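You operate a simulated robot arm through the tools that you are given. There is no shell and no other tool. Be economical: measure what you need, move in short steps, check, and stop when the job is done.

Carry out the task below with a simulated robot arm. There is one attempt and no reset: what you move stays moved.

TASK
Put two of the milk cartons from the middle of the counter top on the counter top over the food cupboard.

It is judged by the outcome, as a careful person would: the job done as asked, and still so three seconds after it is handed in. It fails if anything else is knocked over, pushed out of place, dropped, spilled or broken.

THE ROBOT
A 6-joint arm with a two-finger parallel gripper, fixed in place. Base frame: the origin is at the foot of the arm, x ahead of it, y to its left, z up; the work surface is at about z = 0.9. Units: m, rad, N and s.
With the tool pointing down near the work surface it reaches from about 0.24 to 0.64 m from the base axis. Its first joint turns from -1.152 to 1.152 rad. Payload 2.7 kg.
The tool frame sits at the grasp point between the pads (the TCP): z along the fingers, y along the line on which they close. The tips reach 0.023 m beyond it. The gripper opens to 0.094 m. The fingers are 0.038 m wide and 0.01 m thick; the gripper's body (0.054 by 0.096 m) begins 0.039 m behind the TCP.
Orientation is that of the tool frame in the base frame, as a unit quaternion [w, x, y, z]. With the fingers straight down and closing along the base's y, the tool's x points along the base's -x, its y along +y and its z along -z.

THE INTERFACE
- The arm moves only by the tool drive_tool. Its argument "moves" is text: rows parted by semicolons, each of 4 numbers parted by spaces: the shift along the tool's x, y, z in units of 40 mm (1.0 is 40 mm), then the turn about the tool's z in units of 5 degrees (1.0 is 5 degrees). In form: dx dy dz twist; .... A call has 1 to 20 rows; each row shifts and turns the commanded pose from where the row before left it, along the tool's axes as they then stand. "hand" is the finger opening in m, from 0 to 0.094, set as the call begins (left out, the last holds). A call with a number of a shift or a turn outside -1 to 1 is refused whole. Rows are played at 5 a second. More than 0.05 m and 0.15 rad between two rows, or a gripper value outside its range, and nothing of the call is played. A pose out of reach is approached as far as the arm can. The call stops where the force on the tool passes 40 N (or 10 N more than at its start, if that is more) or the arm is blocked; 0.2 s more then pass. Each finger travels about 0.045 m/s and halts on what it meets, pressing with about 36 N; the grip force reading is that of the motor and also rises with nothing between the fingers. The clock runs only during rows and for 0.2 s after the last one: add rows that do not move to give the fingers time. It gives the time, the measured TCP pose, the force on the tool (base axes), the opening and the grip force at its end, in the units of the frame above (readings bear some noise).
- Cameras (640 x 400 px; columns grow to the right, rows downward): "scene" is fixed at [0.0863, -0.4585, 1.3836]; the picture's right is [0.52, -0.85, 0.00], its down [-0.64, -0.39, -0.66] and it looks along [0.56, 0.35, -0.75] (base axes); focal length 214 px, centre (320, 200). "wrist" rides on the gripper at [-0.039, 0, -0.044] in the tool frame; the picture's right is [0.00, -1.00, 0.00], its down [0.97, 0.00, -0.24] and it looks along [0.24, 0.00, 0.97] (tool axes); focal length 218 px, centre (320, 200). There is no depth. A picture from a camera that has moved, and an enlarged one, comes with that camera's place and axes in the base frame and with its lens.
- capture(camera): a new picture of that camera. It takes no simulated time.
- inspect(camera, box): a new picture of the part [left, top, right, bottom] of that camera's present view, enlarged. It takes no simulated time.
- close_job(): hands the job in; it is judged then, once.

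Work in short steps. Places have to be worked out from the pictures, the camera data and where the tool is seen: move nearer, look again, correct. Check each grasp and each placing, and mend what went wrong. You have 90 turns and 36 pictures in all, those below and enlarged ones among them. Open the gripper and draw the arm clear of the work before you hand the job in, unless the task says otherwise; then end with one line.

The tools are called after ">>>" as a command line: name --argument value ..., lists and objects as JSON in quotes. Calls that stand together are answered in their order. drive_tool: Moves the arm, as the interface text tells. Its arguments: {"type":"object","properties":{"moves":{"type":"string"},"hand":{"type":"number"}},"required":["moves"]} The other tools are called the same way: capture (camera) takes a picture; inspect (camera, box) takes an enlarged picture of a part of a camera's view; close_job () hands the job in.

At the start:

```text
t: 0.0
tcp_pos: [0.397, 0.1972, 1.1624]
tool_rot: [-0.001, -0.001, 1.0, 0.0]
contact_force: [-0.7, 0.3, 0.8]
opening: 0.0941
grasp_force: 0.2
```

scene: 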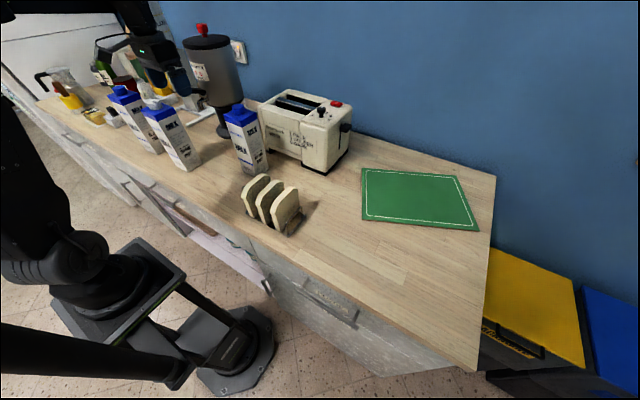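
wrist: 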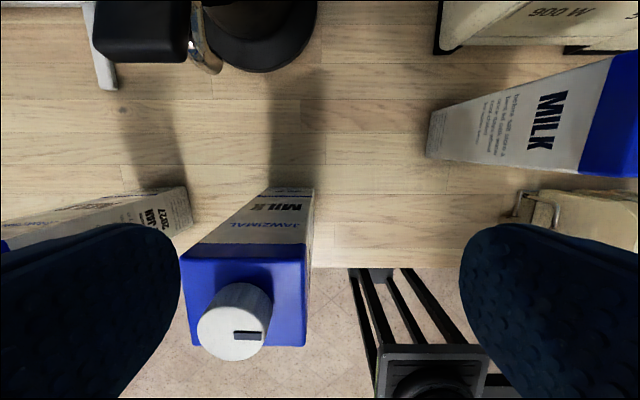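

I start by looking closer at the cartons and at the cupboard fronts to find which one is the food cupboard.

>>> inspect --camera "scene" --box '[20, 40, 340, 240]'

>>> inspect --camera "scene" --box '[160, 180, 480, 380]'

```text
2.00 times, centred on (180, 140) of scene
camera zoom: at [0.0863, -0.4585, 1.3836], right [0.52, -0.85, 0.0], down [-0.64, -0.39, -0.66], along [0.56, 0.35, -0.75], focal length 429 px, centre (600, 320)
```

zoom: 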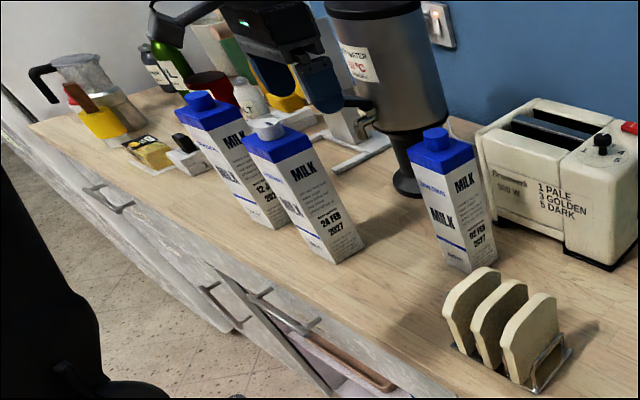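

```text
2.00 times, centred on (320, 280) of scene
camera zoom: at [0.0863, -0.4585, 1.3836], right [0.52, -0.85, 0.0], down [-0.64, -0.39, -0.66], along [0.56, 0.35, -0.75], focal length 429 px, centre (320, 40)
```

zoom: 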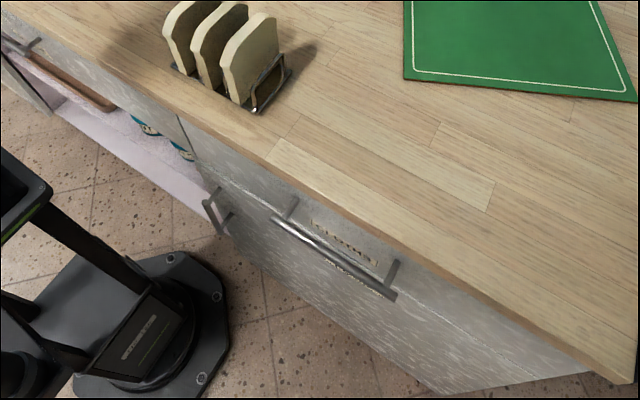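

There is an open shelf in the middle and a drawer with a label; I enlarge these.

>>> inspect --camera "scene" --box '[280, 270, 380, 335]'

>>> inspect --camera "scene" --box '[120, 180, 280, 300]'

>>> inspect --camera "scene" --box '[0, 80, 180, 200]'

```text
6.15 times, centred on (330, 302) of scene
camera zoom: at [0.0863, -0.4585, 1.3836], right [0.52, -0.85, 0.0], down [-0.64, -0.39, -0.66], along [0.56, 0.35, -0.75], focal length 1320 px, centre (258, -431)
```

zoom: 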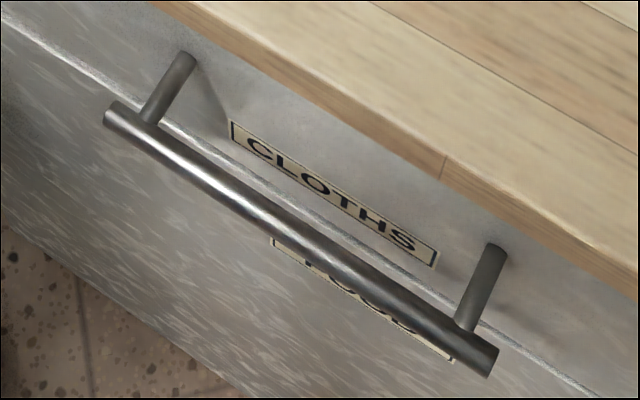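

```text
3.33 times, centred on (200, 240) of scene
camera zoom: at [0.0863, -0.4585, 1.3836], right [0.52, -0.85, 0.0], down [-0.64, -0.39, -0.66], along [0.56, 0.35, -0.75], focal length 715 px, centre (720, 67)
```

zoom: 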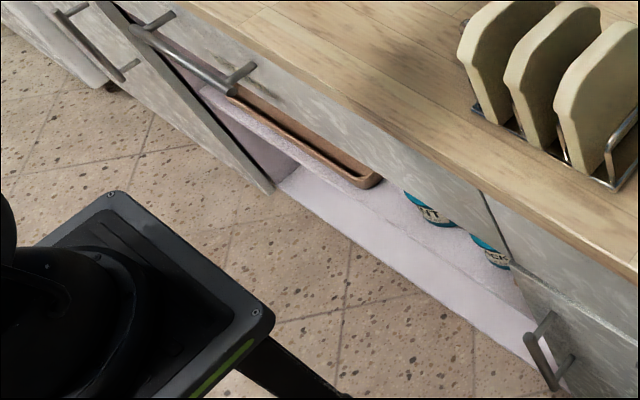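

```text
3.33 times, centred on (90, 140) of scene
camera zoom: at [0.0863, -0.4585, 1.3836], right [0.52, -0.85, 0.0], down [-0.64, -0.39, -0.66], along [0.56, 0.35, -0.75], focal length 715 px, centre (1087, 400)
```

zoom: 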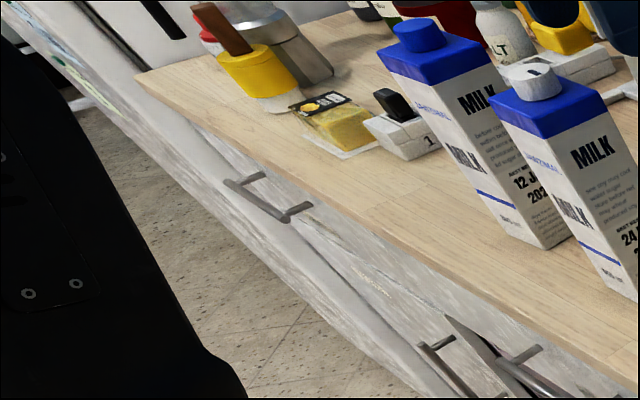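

The right-hand unit has a drawer labelled CLOTHS and a door whose label seems to read FOOD, spanning about y -0.11 to -0.68. The middle carton (white cap) seems near (0.35, 0.245). I rise above the cartons and centre over it to measure better.

>>> drive_tool --moves "0 0 -1 0;0 0 -1 0;0 0.6 -0.5 0;0 0.5 0 0;0 0 0 0" --hand 0.094

>>> capture --camera "wrist"

>>> inspect --camera "scene" --box '[70, 140, 150, 190]'

```text
t: 1.2
tcp_pos: [0.3966, 0.2424, 1.2639]
tool_rot: [0.0, -0.001, 1.0, 0.001]
contact_force: [-0.2, 0.6, 0.1]
opening: 0.0939
grasp_force: 0.1
```

```text
28 pictures are left
camera wrist: at [0.4341, 0.2425, 1.3068], right [0.0, -1.0, 0.0], down [-0.97, 0.0, 0.24], along [-0.24, 0.0, -0.97], focal length 218 px, centre (320, 200)
```

wrist: 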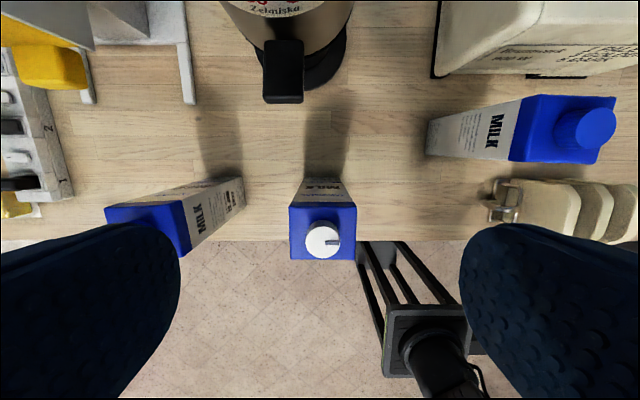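

```text
8.00 times, centred on (110, 165) of scene
camera zoom: at [0.0864, -0.4585, 1.3836], right [0.52, -0.85, 0.0], down [-0.64, -0.39, -0.66], along [0.56, 0.35, -0.75], focal length 1716 px, centre (2000, 480)
```

zoom: 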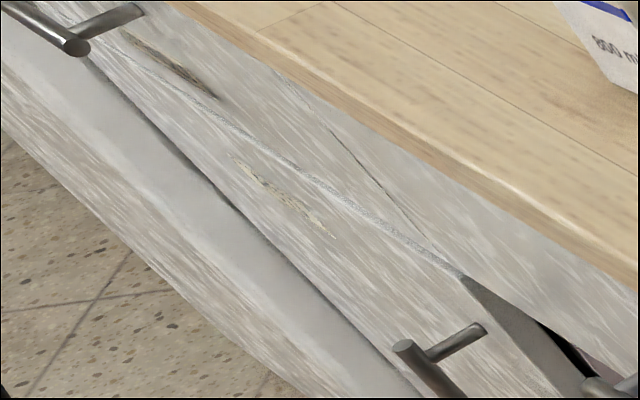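

The middle unit spans about y -0.11 to 0.66, so all three cartons are in the middle. I check the lower right label and compare against the left unit's label.

>>> inspect --camera "scene" --box '[316, 302, 356, 327]'

>>> inspect --camera "scene" --box '[82, 142, 114, 172]'

```text
16.00 times, centred on (336, 314) of scene
camera zoom: at [0.0864, -0.4585, 1.3836], right [0.52, -0.85, 0.0], down [-0.64, -0.39, -0.66], along [0.56, 0.35, -0.75], focal length 3432 px, centre (64, -1632)
```

zoom: 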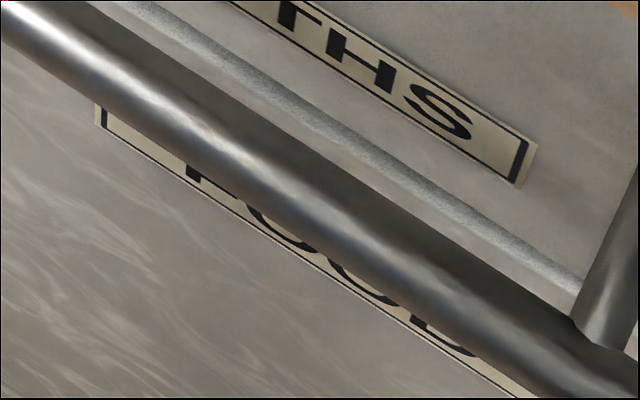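

```text
13.33 times, centred on (98, 157) of scene
camera zoom: at [0.0864, -0.4585, 1.3836], right [0.52, -0.85, 0.0], down [-0.64, -0.39, -0.66], along [0.56, 0.35, -0.75], focal length 2860 px, centre (3280, 773)
```

zoom: 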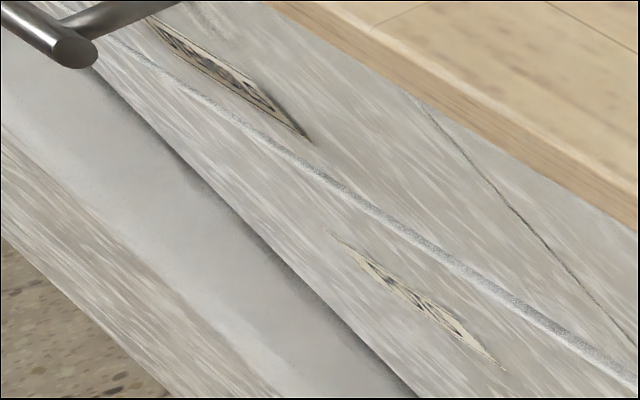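

The right lower label reads FOOD, so the target is the counter at y from about -0.11 to -0.68. The white-capped carton's centre works out near (0.357, 0.240), top about z 1.10; I move over it and descend partly.

>>> drive_tool --moves "0.5 0 0 0;0.5 -0.05 0.5 0;0 0 0.8 0;0 0 0.8 0;0 0 0.4 0;0 0 0 0"

>>> capture --camera "wrist"

>>> inspect --camera "scene" --box '[100, 40, 260, 180]'

```text
t: 2.6
tcp_pos: [0.3578, 0.2409, 1.1637]
tool_rot: [0.0, -0.001, 1.0, 0.0]
contact_force: [-0.3, -0.1, -0.3]
opening: 0.094
grasp_force: 0.0
```

```text
24 pictures are left
camera wrist: at [0.3938, 0.2407, 1.2074], right [0.0, -1.0, 0.0], down [-0.97, 0.0, 0.24], along [-0.24, 0.0, -0.97], focal length 218 px, centre (320, 200)
```

wrist: 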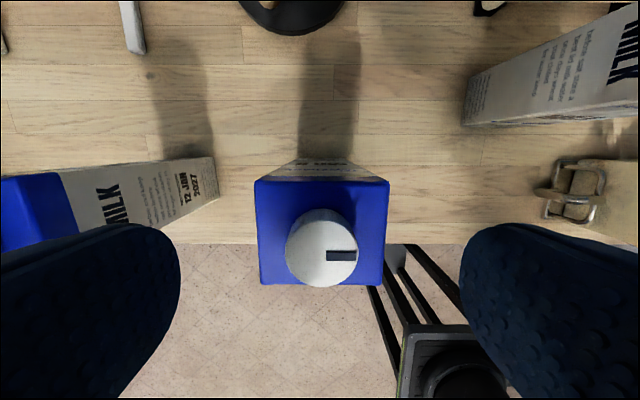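

```text
2.86 times, centred on (180, 110) of scene
camera zoom: at [0.0863, -0.4585, 1.3836], right [0.52, -0.85, 0.0], down [-0.64, -0.39, -0.66], along [0.56, 0.35, -0.75], focal length 613 px, centre (720, 457)
```

zoom: 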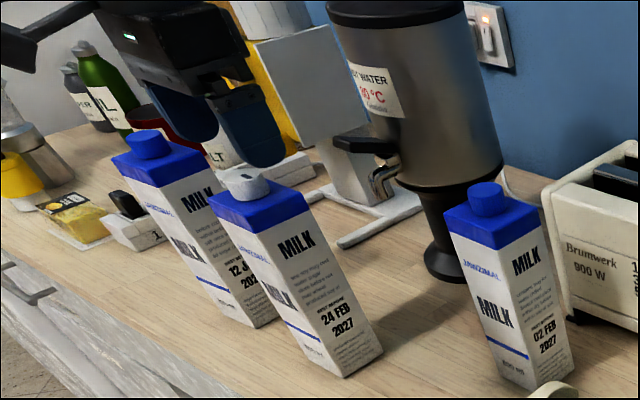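

The carton's top centre is at about (0.348, 0.240), z 1.10, and aligned with the tool. I shift 9 mm toward the base and descend to about z 1.092, then close.

>>> drive_tool --moves "0.22 0 0 0;0 0 0.6 0;0 0 0.6 0;0 0 0.3 0;0 0 0.3 0;0 0 0 0"

>>> inspect --camera "scene" --box '[120, 60, 240, 180]'

```text
t: 4.0
tcp_pos: [0.3468, 0.2399, 1.0886]
tool_rot: [0.0, -0.001, 1.0, 0.001]
contact_force: [-0.6, 0.1, 1.2]
opening: 0.0942
grasp_force: 0.2
```

```text
3.33 times, centred on (180, 120) of scene
camera zoom: at [0.0864, -0.4585, 1.3836], right [0.52, -0.85, 0.0], down [-0.64, -0.39, -0.66], along [0.56, 0.35, -0.75], focal length 715 px, centre (787, 467)
```

zoom: 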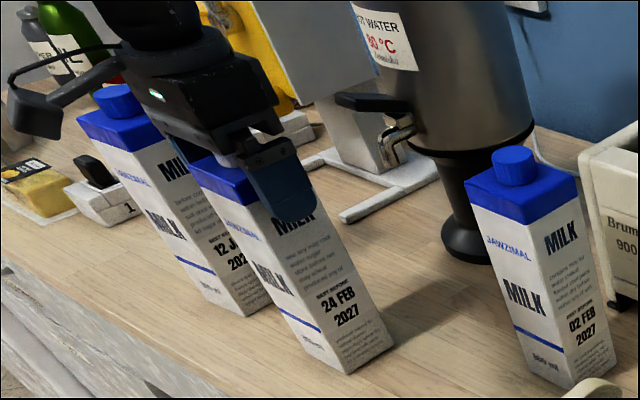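

The fingers straddle the carton without contact. I close on it, allowing time.

>>> drive_tool --moves "0 0 0 0;0 0 0 0;0 0 0 0;0 0 0 0;0 0 0 0;0 0 0 0" --hand 0.04

```text
t: 5.4
tcp_pos: [0.3478, 0.2406, 1.0909]
tool_rot: [0.001, 0.0, 1.0, 0.002]
contact_force: [-0.8, 0.1, -0.4]
opening: 0.0692
grasp_force: 36.3
```

The carton is held (0.069 m wide). I lift it 0.18 m.

>>> drive_tool --moves "0 0 -0.4 0;0 0 -0.7 0;0 0 -0.8 0;0 0 -0.8 0;0 0 -0.8 0;0 0 -0.7 0;0 0 -0.3 0;0 0 0 0"

>>> capture --camera "scene"

```text
t: 7.2
tcp_pos: [0.349, 0.2379, 1.2706]
tool_rot: [-0.001, -0.001, 1.0, 0.001]
contact_force: [-0.5, 0.8, -4.9]
opening: 0.0693
grasp_force: 36.2
```

```text
21 pictures are left
```

scene: 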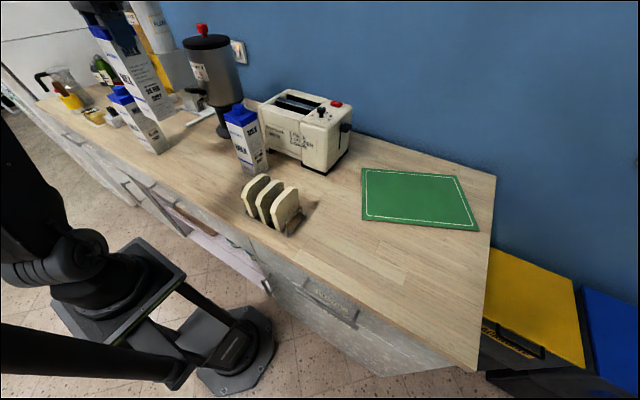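

Lifted cleanly, clear of everything. I carry it along -y to about y = -0.45 at this height, in two stages.

>>> drive_tool --moves "0 -0.4 0 0;0 -0.7 0 0;0 -0.8 0 0;0 -0.8 0 0;0 -0.8 0 0;0 -0.8 0 0;0 -0.8 0 0;0 -0.8 0 0;0 -0.8 0 0;0 -0.8 0 0;0 -0.8 0 0;0 -0.7 0 0;0 -0.4 0 0;0 0 0 0"

>>> drive_tool --moves "0 -0.4 0 0;0 -0.7 0 0;0 -0.8 0 0;0 -0.8 0 0;0 -0.8 0 0;0 -0.8 0 0;0 -0.8 0 0;0.1 -0.8 0 0;0.1 -0.6 0 0;0 -0.3 0 0;0 0 0 0"

>>> capture --camera "scene"

>>> capture --camera "wrist"

```text
t: 10.2
tcp_pos: [0.3495, -0.1374, 1.271]
tool_rot: [0.0, -0.001, 1.0, 0.002]
contact_force: [0.0, 0.1, -6.4]
opening: 0.0693
grasp_force: 36.1
```

```text
t: 12.6
tcp_pos: [0.3291, -0.3969, 1.2583]
tool_rot: [0.001, -0.001, 1.0, 0.001]
contact_force: [0.2, -0.4, -5.6]
opening: 0.0692
grasp_force: 36.3
out of reach, approached as far as the arm can: row 9, 10
```

```text
20 pictures are left
```

scene: 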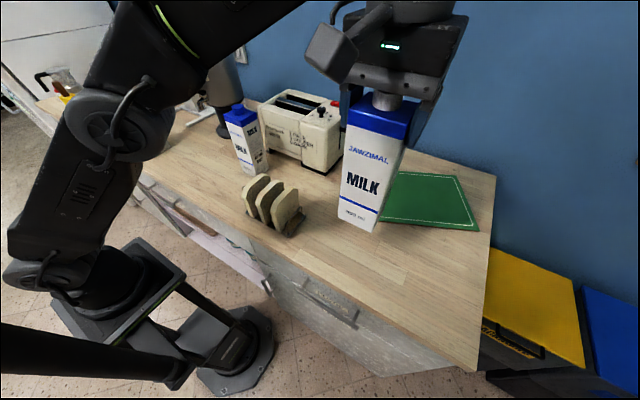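

```text
19 pictures are left
camera wrist: at [0.367, -0.3962, 1.3021], right [0.0, -1.0, 0.0], down [-0.97, 0.0, 0.24], along [-0.24, 0.0, -0.97], focal length 218 px, centre (320, 200)
```

wrist: 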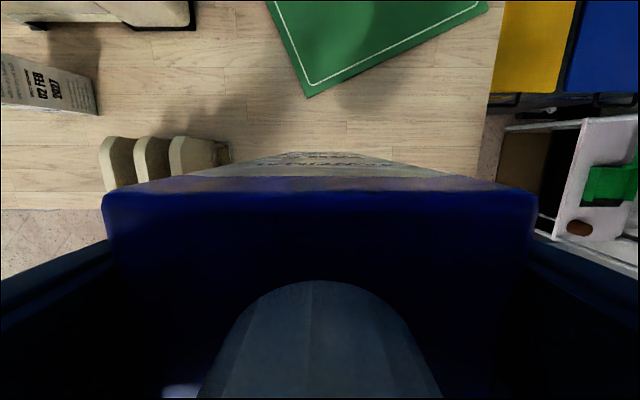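

The arm hit its reach limit at this height near y = -0.40; the spot below is clear counter (board corner at about (0.447, -0.374), rack edge y -0.24). I descend most of the way and check where the commanded pose settles.

>>> drive_tool --moves "0 0 0.5 0;0 0 0.7 0;0 0 0.7 0;0 0 0.7 0;0 0 0.6 0;0 0 0 0"

>>> capture --camera "scene"

```text
t: 14.0
tcp_pos: [0.3304, -0.3946, 1.1306]
tool_rot: [0.002, -0.001, 1.0, 0.002]
contact_force: [0.4, 0.8, -5.1]
opening: 0.0692
grasp_force: 35.5
```

```text
18 pictures are left
```

scene: 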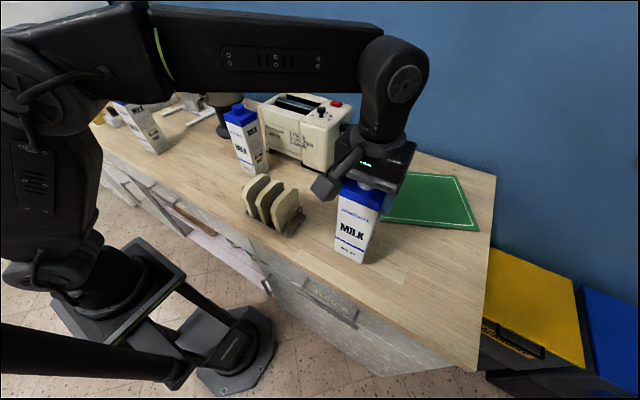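

It follows exactly again, bottom about 40 mm above the counter. I shift 48 mm further to -y, then lower to about 5 mm above the counter.

>>> drive_tool --moves "0 -0.4 0 0;0 -0.5 0 0;0 -0.3 0 0;0 0 0.4 0;0 0 0.3 0;0 0 0.1 0;0 0 0 0"

```text
t: 15.6
tcp_pos: [0.3292, -0.4443, 1.0982]
tool_rot: [0.001, -0.001, 1.0, 0.001]
contact_force: [-0.6, -0.4, -5.8]
opening: 0.0692
grasp_force: 35.8
```

Now the last millimetres, in fine steps, watching the force.

>>> drive_tool --moves "0 0 0.08 0;0 0 0.06 0;0 0 0.05 0;0 0 0 0"

```text
t: 16.6
tcp_pos: [0.3302, -0.4437, 1.092]
tool_rot: [0.0, -0.001, 1.0, 0.001]
contact_force: [-0.1, 0.3, -5.7]
opening: 0.0692
grasp_force: 35.8
```

>>> drive_tool --moves "0 0 0.04 0;0 0 0.03 0;0 0 0 0"

```text
t: 17.4
tcp_pos: [0.3293, -0.4436, 1.0889]
tool_rot: [0.001, 0.0, 1.0, -0.001]
contact_force: [0.5, 2.6, 4.9]
opening: 0.0694
grasp_force: 36.4
```

The force turned from -5.7 to +4.9 N: the carton rests on the counter. I open the fingers.

>>> drive_tool --moves "0 0 0 0;0 0 0 0;0 0 0 0;0 0 0 0;0 0 0 0" --hand 0.094

>>> drive_tool --moves "0 0 -0.3 0;0 0 -0.6 0;0 0 -0.8 0;0 0 -0.8 0;0 0 -0.5 0;0 0 0 0"

>>> capture --camera "scene"

```text
t: 18.6
tcp_pos: [0.331, -0.4435, 1.0881]
tool_rot: [-0.001, -0.001, 1.0, 0.002]
contact_force: [0.6, 0.0, 1.7]
opening: 0.094
grasp_force: 0.0
```

```text
t: 20.0
tcp_pos: [0.3286, -0.4439, 1.2076]
tool_rot: [0.0, -0.001, 1.0, 0.001]
contact_force: [0.3, 0.1, -0.6]
opening: 0.094
grasp_force: 0.0
```

```text
17 pictures are left
```

scene: 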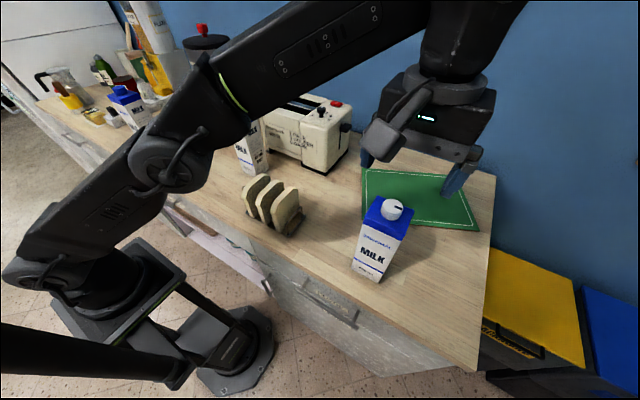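

The first carton stands on the FOOD side. I travel back with an open hand to above the second carton near (0.455, 0.045).

>>> drive_tool --moves "0 0.4 -0.3 0;0 0.8 -0.3 0;0 0.9 0 0;0 0.9 0 0;0 0.9 0 0;0 0.9 0 0;-0.3 0.9 0 0;-0.5 0.9 0 0;-0.5 0.9 0 0;-0.5 0.9 0 0;-0.5 0.9 0 0;-0.4 0.9 0 0;0 0.9 0 0;0 0.7 0 0;0 0.3 0 0;0 0 0 0"

>>> capture --camera "wrist"

```text
t: 23.4
tcp_pos: [0.4361, 0.0391, 1.2334]
tool_rot: [0.001, -0.001, 1.0, 0.0]
contact_force: [0.1, 0.4, -0.1]
opening: 0.094
grasp_force: 0.2
```

```text
16 pictures are left
camera wrist: at [0.4741, 0.0397, 1.277], right [0.0, -1.0, 0.0], down [-0.97, 0.0, 0.24], along [-0.24, 0.0, -0.97], focal length 218 px, centre (320, 200)
```

wrist: 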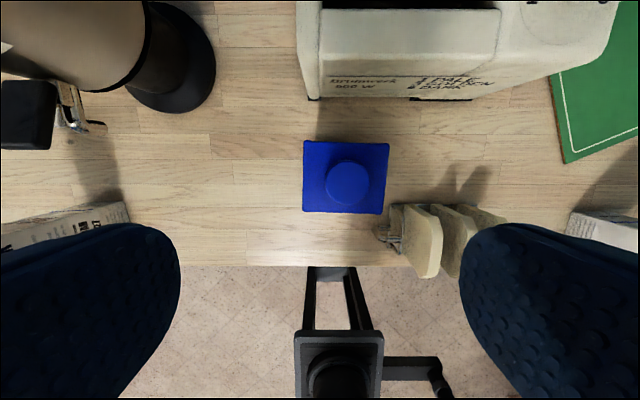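

The blue-capped carton's centre computes to about (0.448, 0.020), turned about -2.3°. I align, descend to about z 1.16 and check.

>>> drive_tool --moves "-0.3 -0.49 0 0.46;0 0 0.5 0;0 0 0.8 0;0 0 0.5 0;0 0 0 0"

>>> capture --camera "wrist"

```text
t: 24.6
tcp_pos: [0.4495, 0.0199, 1.1597]
tool_rot: [0.001, 0.019, 1.0, 0.001]
contact_force: [-0.2, 0.3, 0.1]
opening: 0.0937
grasp_force: 0.0
```

```text
15 pictures are left
camera wrist: at [0.4866, 0.0182, 1.2035], right [-0.04, -1.0, 0.0], down [-0.97, 0.04, 0.24], along [-0.24, 0.01, -0.97], focal length 218 px, centre (320, 200)
```

wrist: 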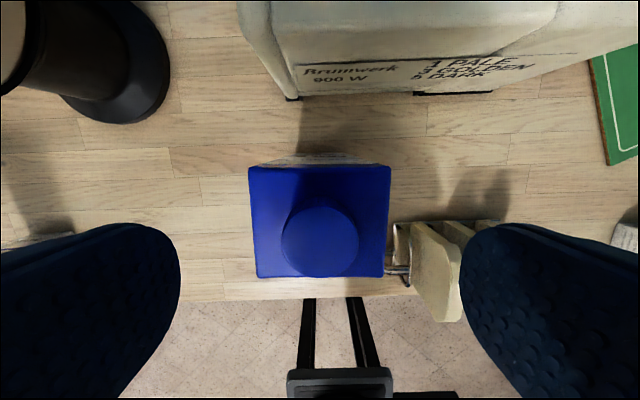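

Aligned and centred. I descend to about z 1.091; the toast is clear of the finger (x below 0.41).

>>> drive_tool --moves "0.05 0 0.5 0;0 0 0.6 0;0 0 0.4 0;0 0 0.23 0;0 0 0 0"

>>> drive_tool --moves "0 0 0 0;0 0 0 0;0 0 0 0;0 0 0 0;0 0 0 0;0 0 0 0" --hand 0.04

```text
t: 25.8
tcp_pos: [0.4477, 0.0205, 1.0903]
tool_rot: [0.0, 0.019, 1.0, 0.0]
contact_force: [0.4, 0.4, 0.5]
opening: 0.094
grasp_force: 0.0
```

```text
t: 27.2
tcp_pos: [0.4476, 0.0203, 1.0912]
tool_rot: [0.001, 0.02, 1.0, 0.0]
contact_force: [-0.3, -3.1, 0.0]
opening: 0.0701
grasp_force: 36.1
```

Gripped (0.070 m). I lift 0.18 m straight up and check.

>>> drive_tool --moves "0 0 -0.4 0;0 0 -0.7 0;0 0 -0.8 0;0 0 -0.8 0;0 0 -0.8 0;0 0 -0.7 0;0 0 -0.3 0;0 0 0 0"

>>> capture --camera "scene"

```text
t: 29.0
tcp_pos: [0.448, 0.0195, 1.2726]
tool_rot: [0.0, 0.019, 1.0, 0.001]
contact_force: [-0.1, -0.1, -7.6]
opening: 0.0701
grasp_force: 35.7
```

```text
14 pictures are left
```

scene: 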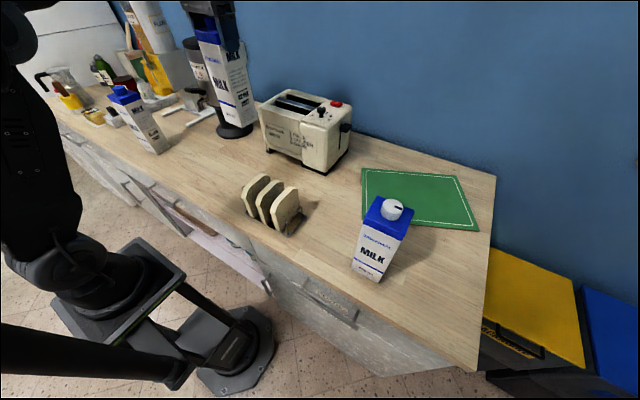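

Held well. I untwist and carry it to about (0.35, -0.325).

>>> drive_tool --moves "0.2 0 0 -0.46;0.3 -0.4 0 0;0.3 -0.7 0 0;0.3 -0.8 0 0;0.3 -0.8 0 0;0.3 -0.8 0 0;0.3 -0.8 0 0;0.3 -0.8 0 0;0.15 -0.8 0 0;0 -0.8 0 0;0 -0.8 0 0;0 -0.7 0 0;0 -0.4 0 0;0 0 0 0"

>>> capture --camera "scene"

>>> capture --camera "wrist"

```text
t: 32.0
tcp_pos: [0.3513, -0.3231, 1.2717]
tool_rot: [0.0, -0.001, 1.0, 0.001]
contact_force: [0.0, -0.2, -8.1]
opening: 0.0698
grasp_force: 36.1
```

```text
13 pictures are left
```

scene: 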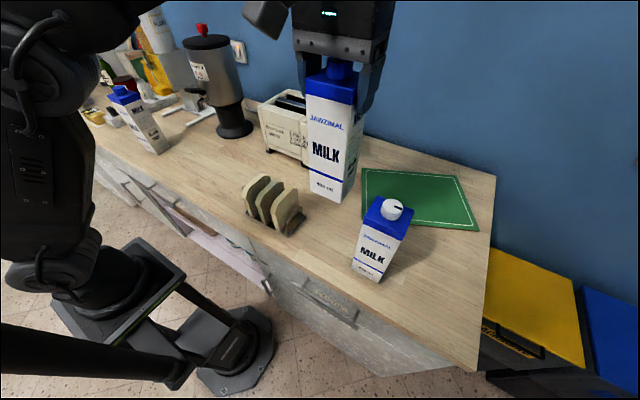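

```text
12 pictures are left
camera wrist: at [0.3875, -0.324, 1.316], right [0.0, -1.0, 0.0], down [-0.97, 0.0, 0.24], along [-0.24, 0.0, -0.97], focal length 218 px, centre (320, 200)
```

wrist: 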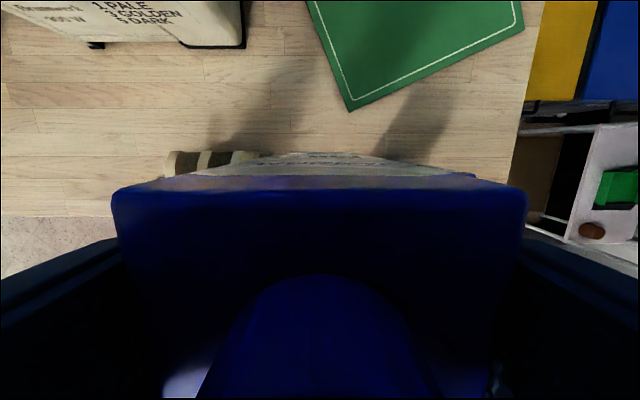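

Clear on both sides (rack edge y ≈ -0.23, first carton from y -0.41, board from x 0.447). I lower to about 6 mm above the counter.

>>> drive_tool --moves "0 0 0.4 0;0 0 0.7 0;0 0 0.8 0;0 0 0.8 0;0 0 0.7 0;0 0 0.5 0;0 0 0.3 0;0 0 0.15 0;0 0 0 0"

>>> drive_tool --moves "0 0 0.08 0;0 0 0.05 0;0 0 0.03 0;0 0 0 0"

```text
t: 34.0
tcp_pos: [0.3498, -0.3225, 1.0969]
tool_rot: [0.0, -0.001, 1.0, 0.001]
contact_force: [-0.1, -0.5, -7.4]
opening: 0.0699
grasp_force: 36.0
```

```text
t: 35.0
tcp_pos: [0.3504, -0.3227, 1.0917]
tool_rot: [0.0, -0.001, 1.0, 0.001]
contact_force: [-1.5, 2.1, -2.3]
opening: 0.0701
grasp_force: 36.5
```

Contact is starting (vertical force dropped from -7.4 to -2.3 N). One more millimetre, then I open.

>>> drive_tool --moves "0 0 0.03 0;0 0 0 0"

>>> drive_tool --moves "0 0 0 0;0 0 0 0;0 0 0 0;0 0 0 0;0 0 0 0" --hand 0.094

>>> drive_tool --moves "0 0 -0.3 0;0 0 -0.6 0;0 0 -0.8 0;0 0 -0.8 0;0 0 -0.8 0;0 0 -0.5 0;0 0 0 0"

>>> drive_tool --moves "0 0.4 0 0;0 0.8 0 0;0 0.8 0 0;0 0.8 0 0;0 0.8 0 0;0 0.8 0 0;0 0.8 0 0;0 0.8 0 0;0 0.8 0 0;0 0.8 0 0;0 0.4 0 0;0 0 0 0"

>>> capture --camera "scene"

```text
t: 35.6
tcp_pos: [0.3494, -0.3236, 1.0921]
tool_rot: [0.001, -0.002, 1.0, 0.0]
contact_force: [-2.8, 3.3, 12.8]
opening: 0.0698
grasp_force: 35.8
```

```text
t: 36.8
tcp_pos: [0.3496, -0.324, 1.0894]
tool_rot: [0.0, -0.001, 1.0, 0.001]
contact_force: [0.0, 0.4, -0.1]
opening: 0.0938
grasp_force: 0.1
```

```text
t: 38.4
tcp_pos: [0.3499, -0.322, 1.2434]
tool_rot: [-0.001, 0.0, 1.0, 0.001]
contact_force: [0.4, 0.8, -1.1]
opening: 0.094
grasp_force: 0.1
```

```text
t: 41.0
tcp_pos: [0.3495, -0.0044, 1.2429]
tool_rot: [-0.001, 0.0, 1.0, 0.001]
contact_force: [0.4, 0.3, 0.2]
opening: 0.0942
grasp_force: 0.0
```

```text
11 pictures are left
```

scene: 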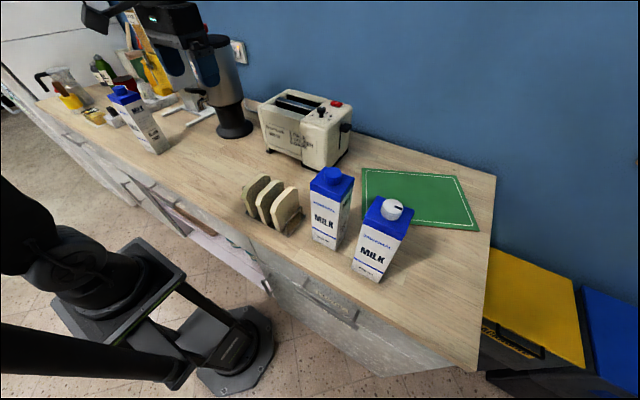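

Both cartons stand upright on the counter over the FOOD cupboard. Nothing else has been moved, and the arm is clear with the gripper open, so I hand in the job.

>>> close_job

```text
The job is handed in.
```

I moved two milk cartons, the white-capped one and a blue-capped one, from the middle of the counter to the counter top over the cupboard labelled FOOD; both are upright and nothing else was disturbed.
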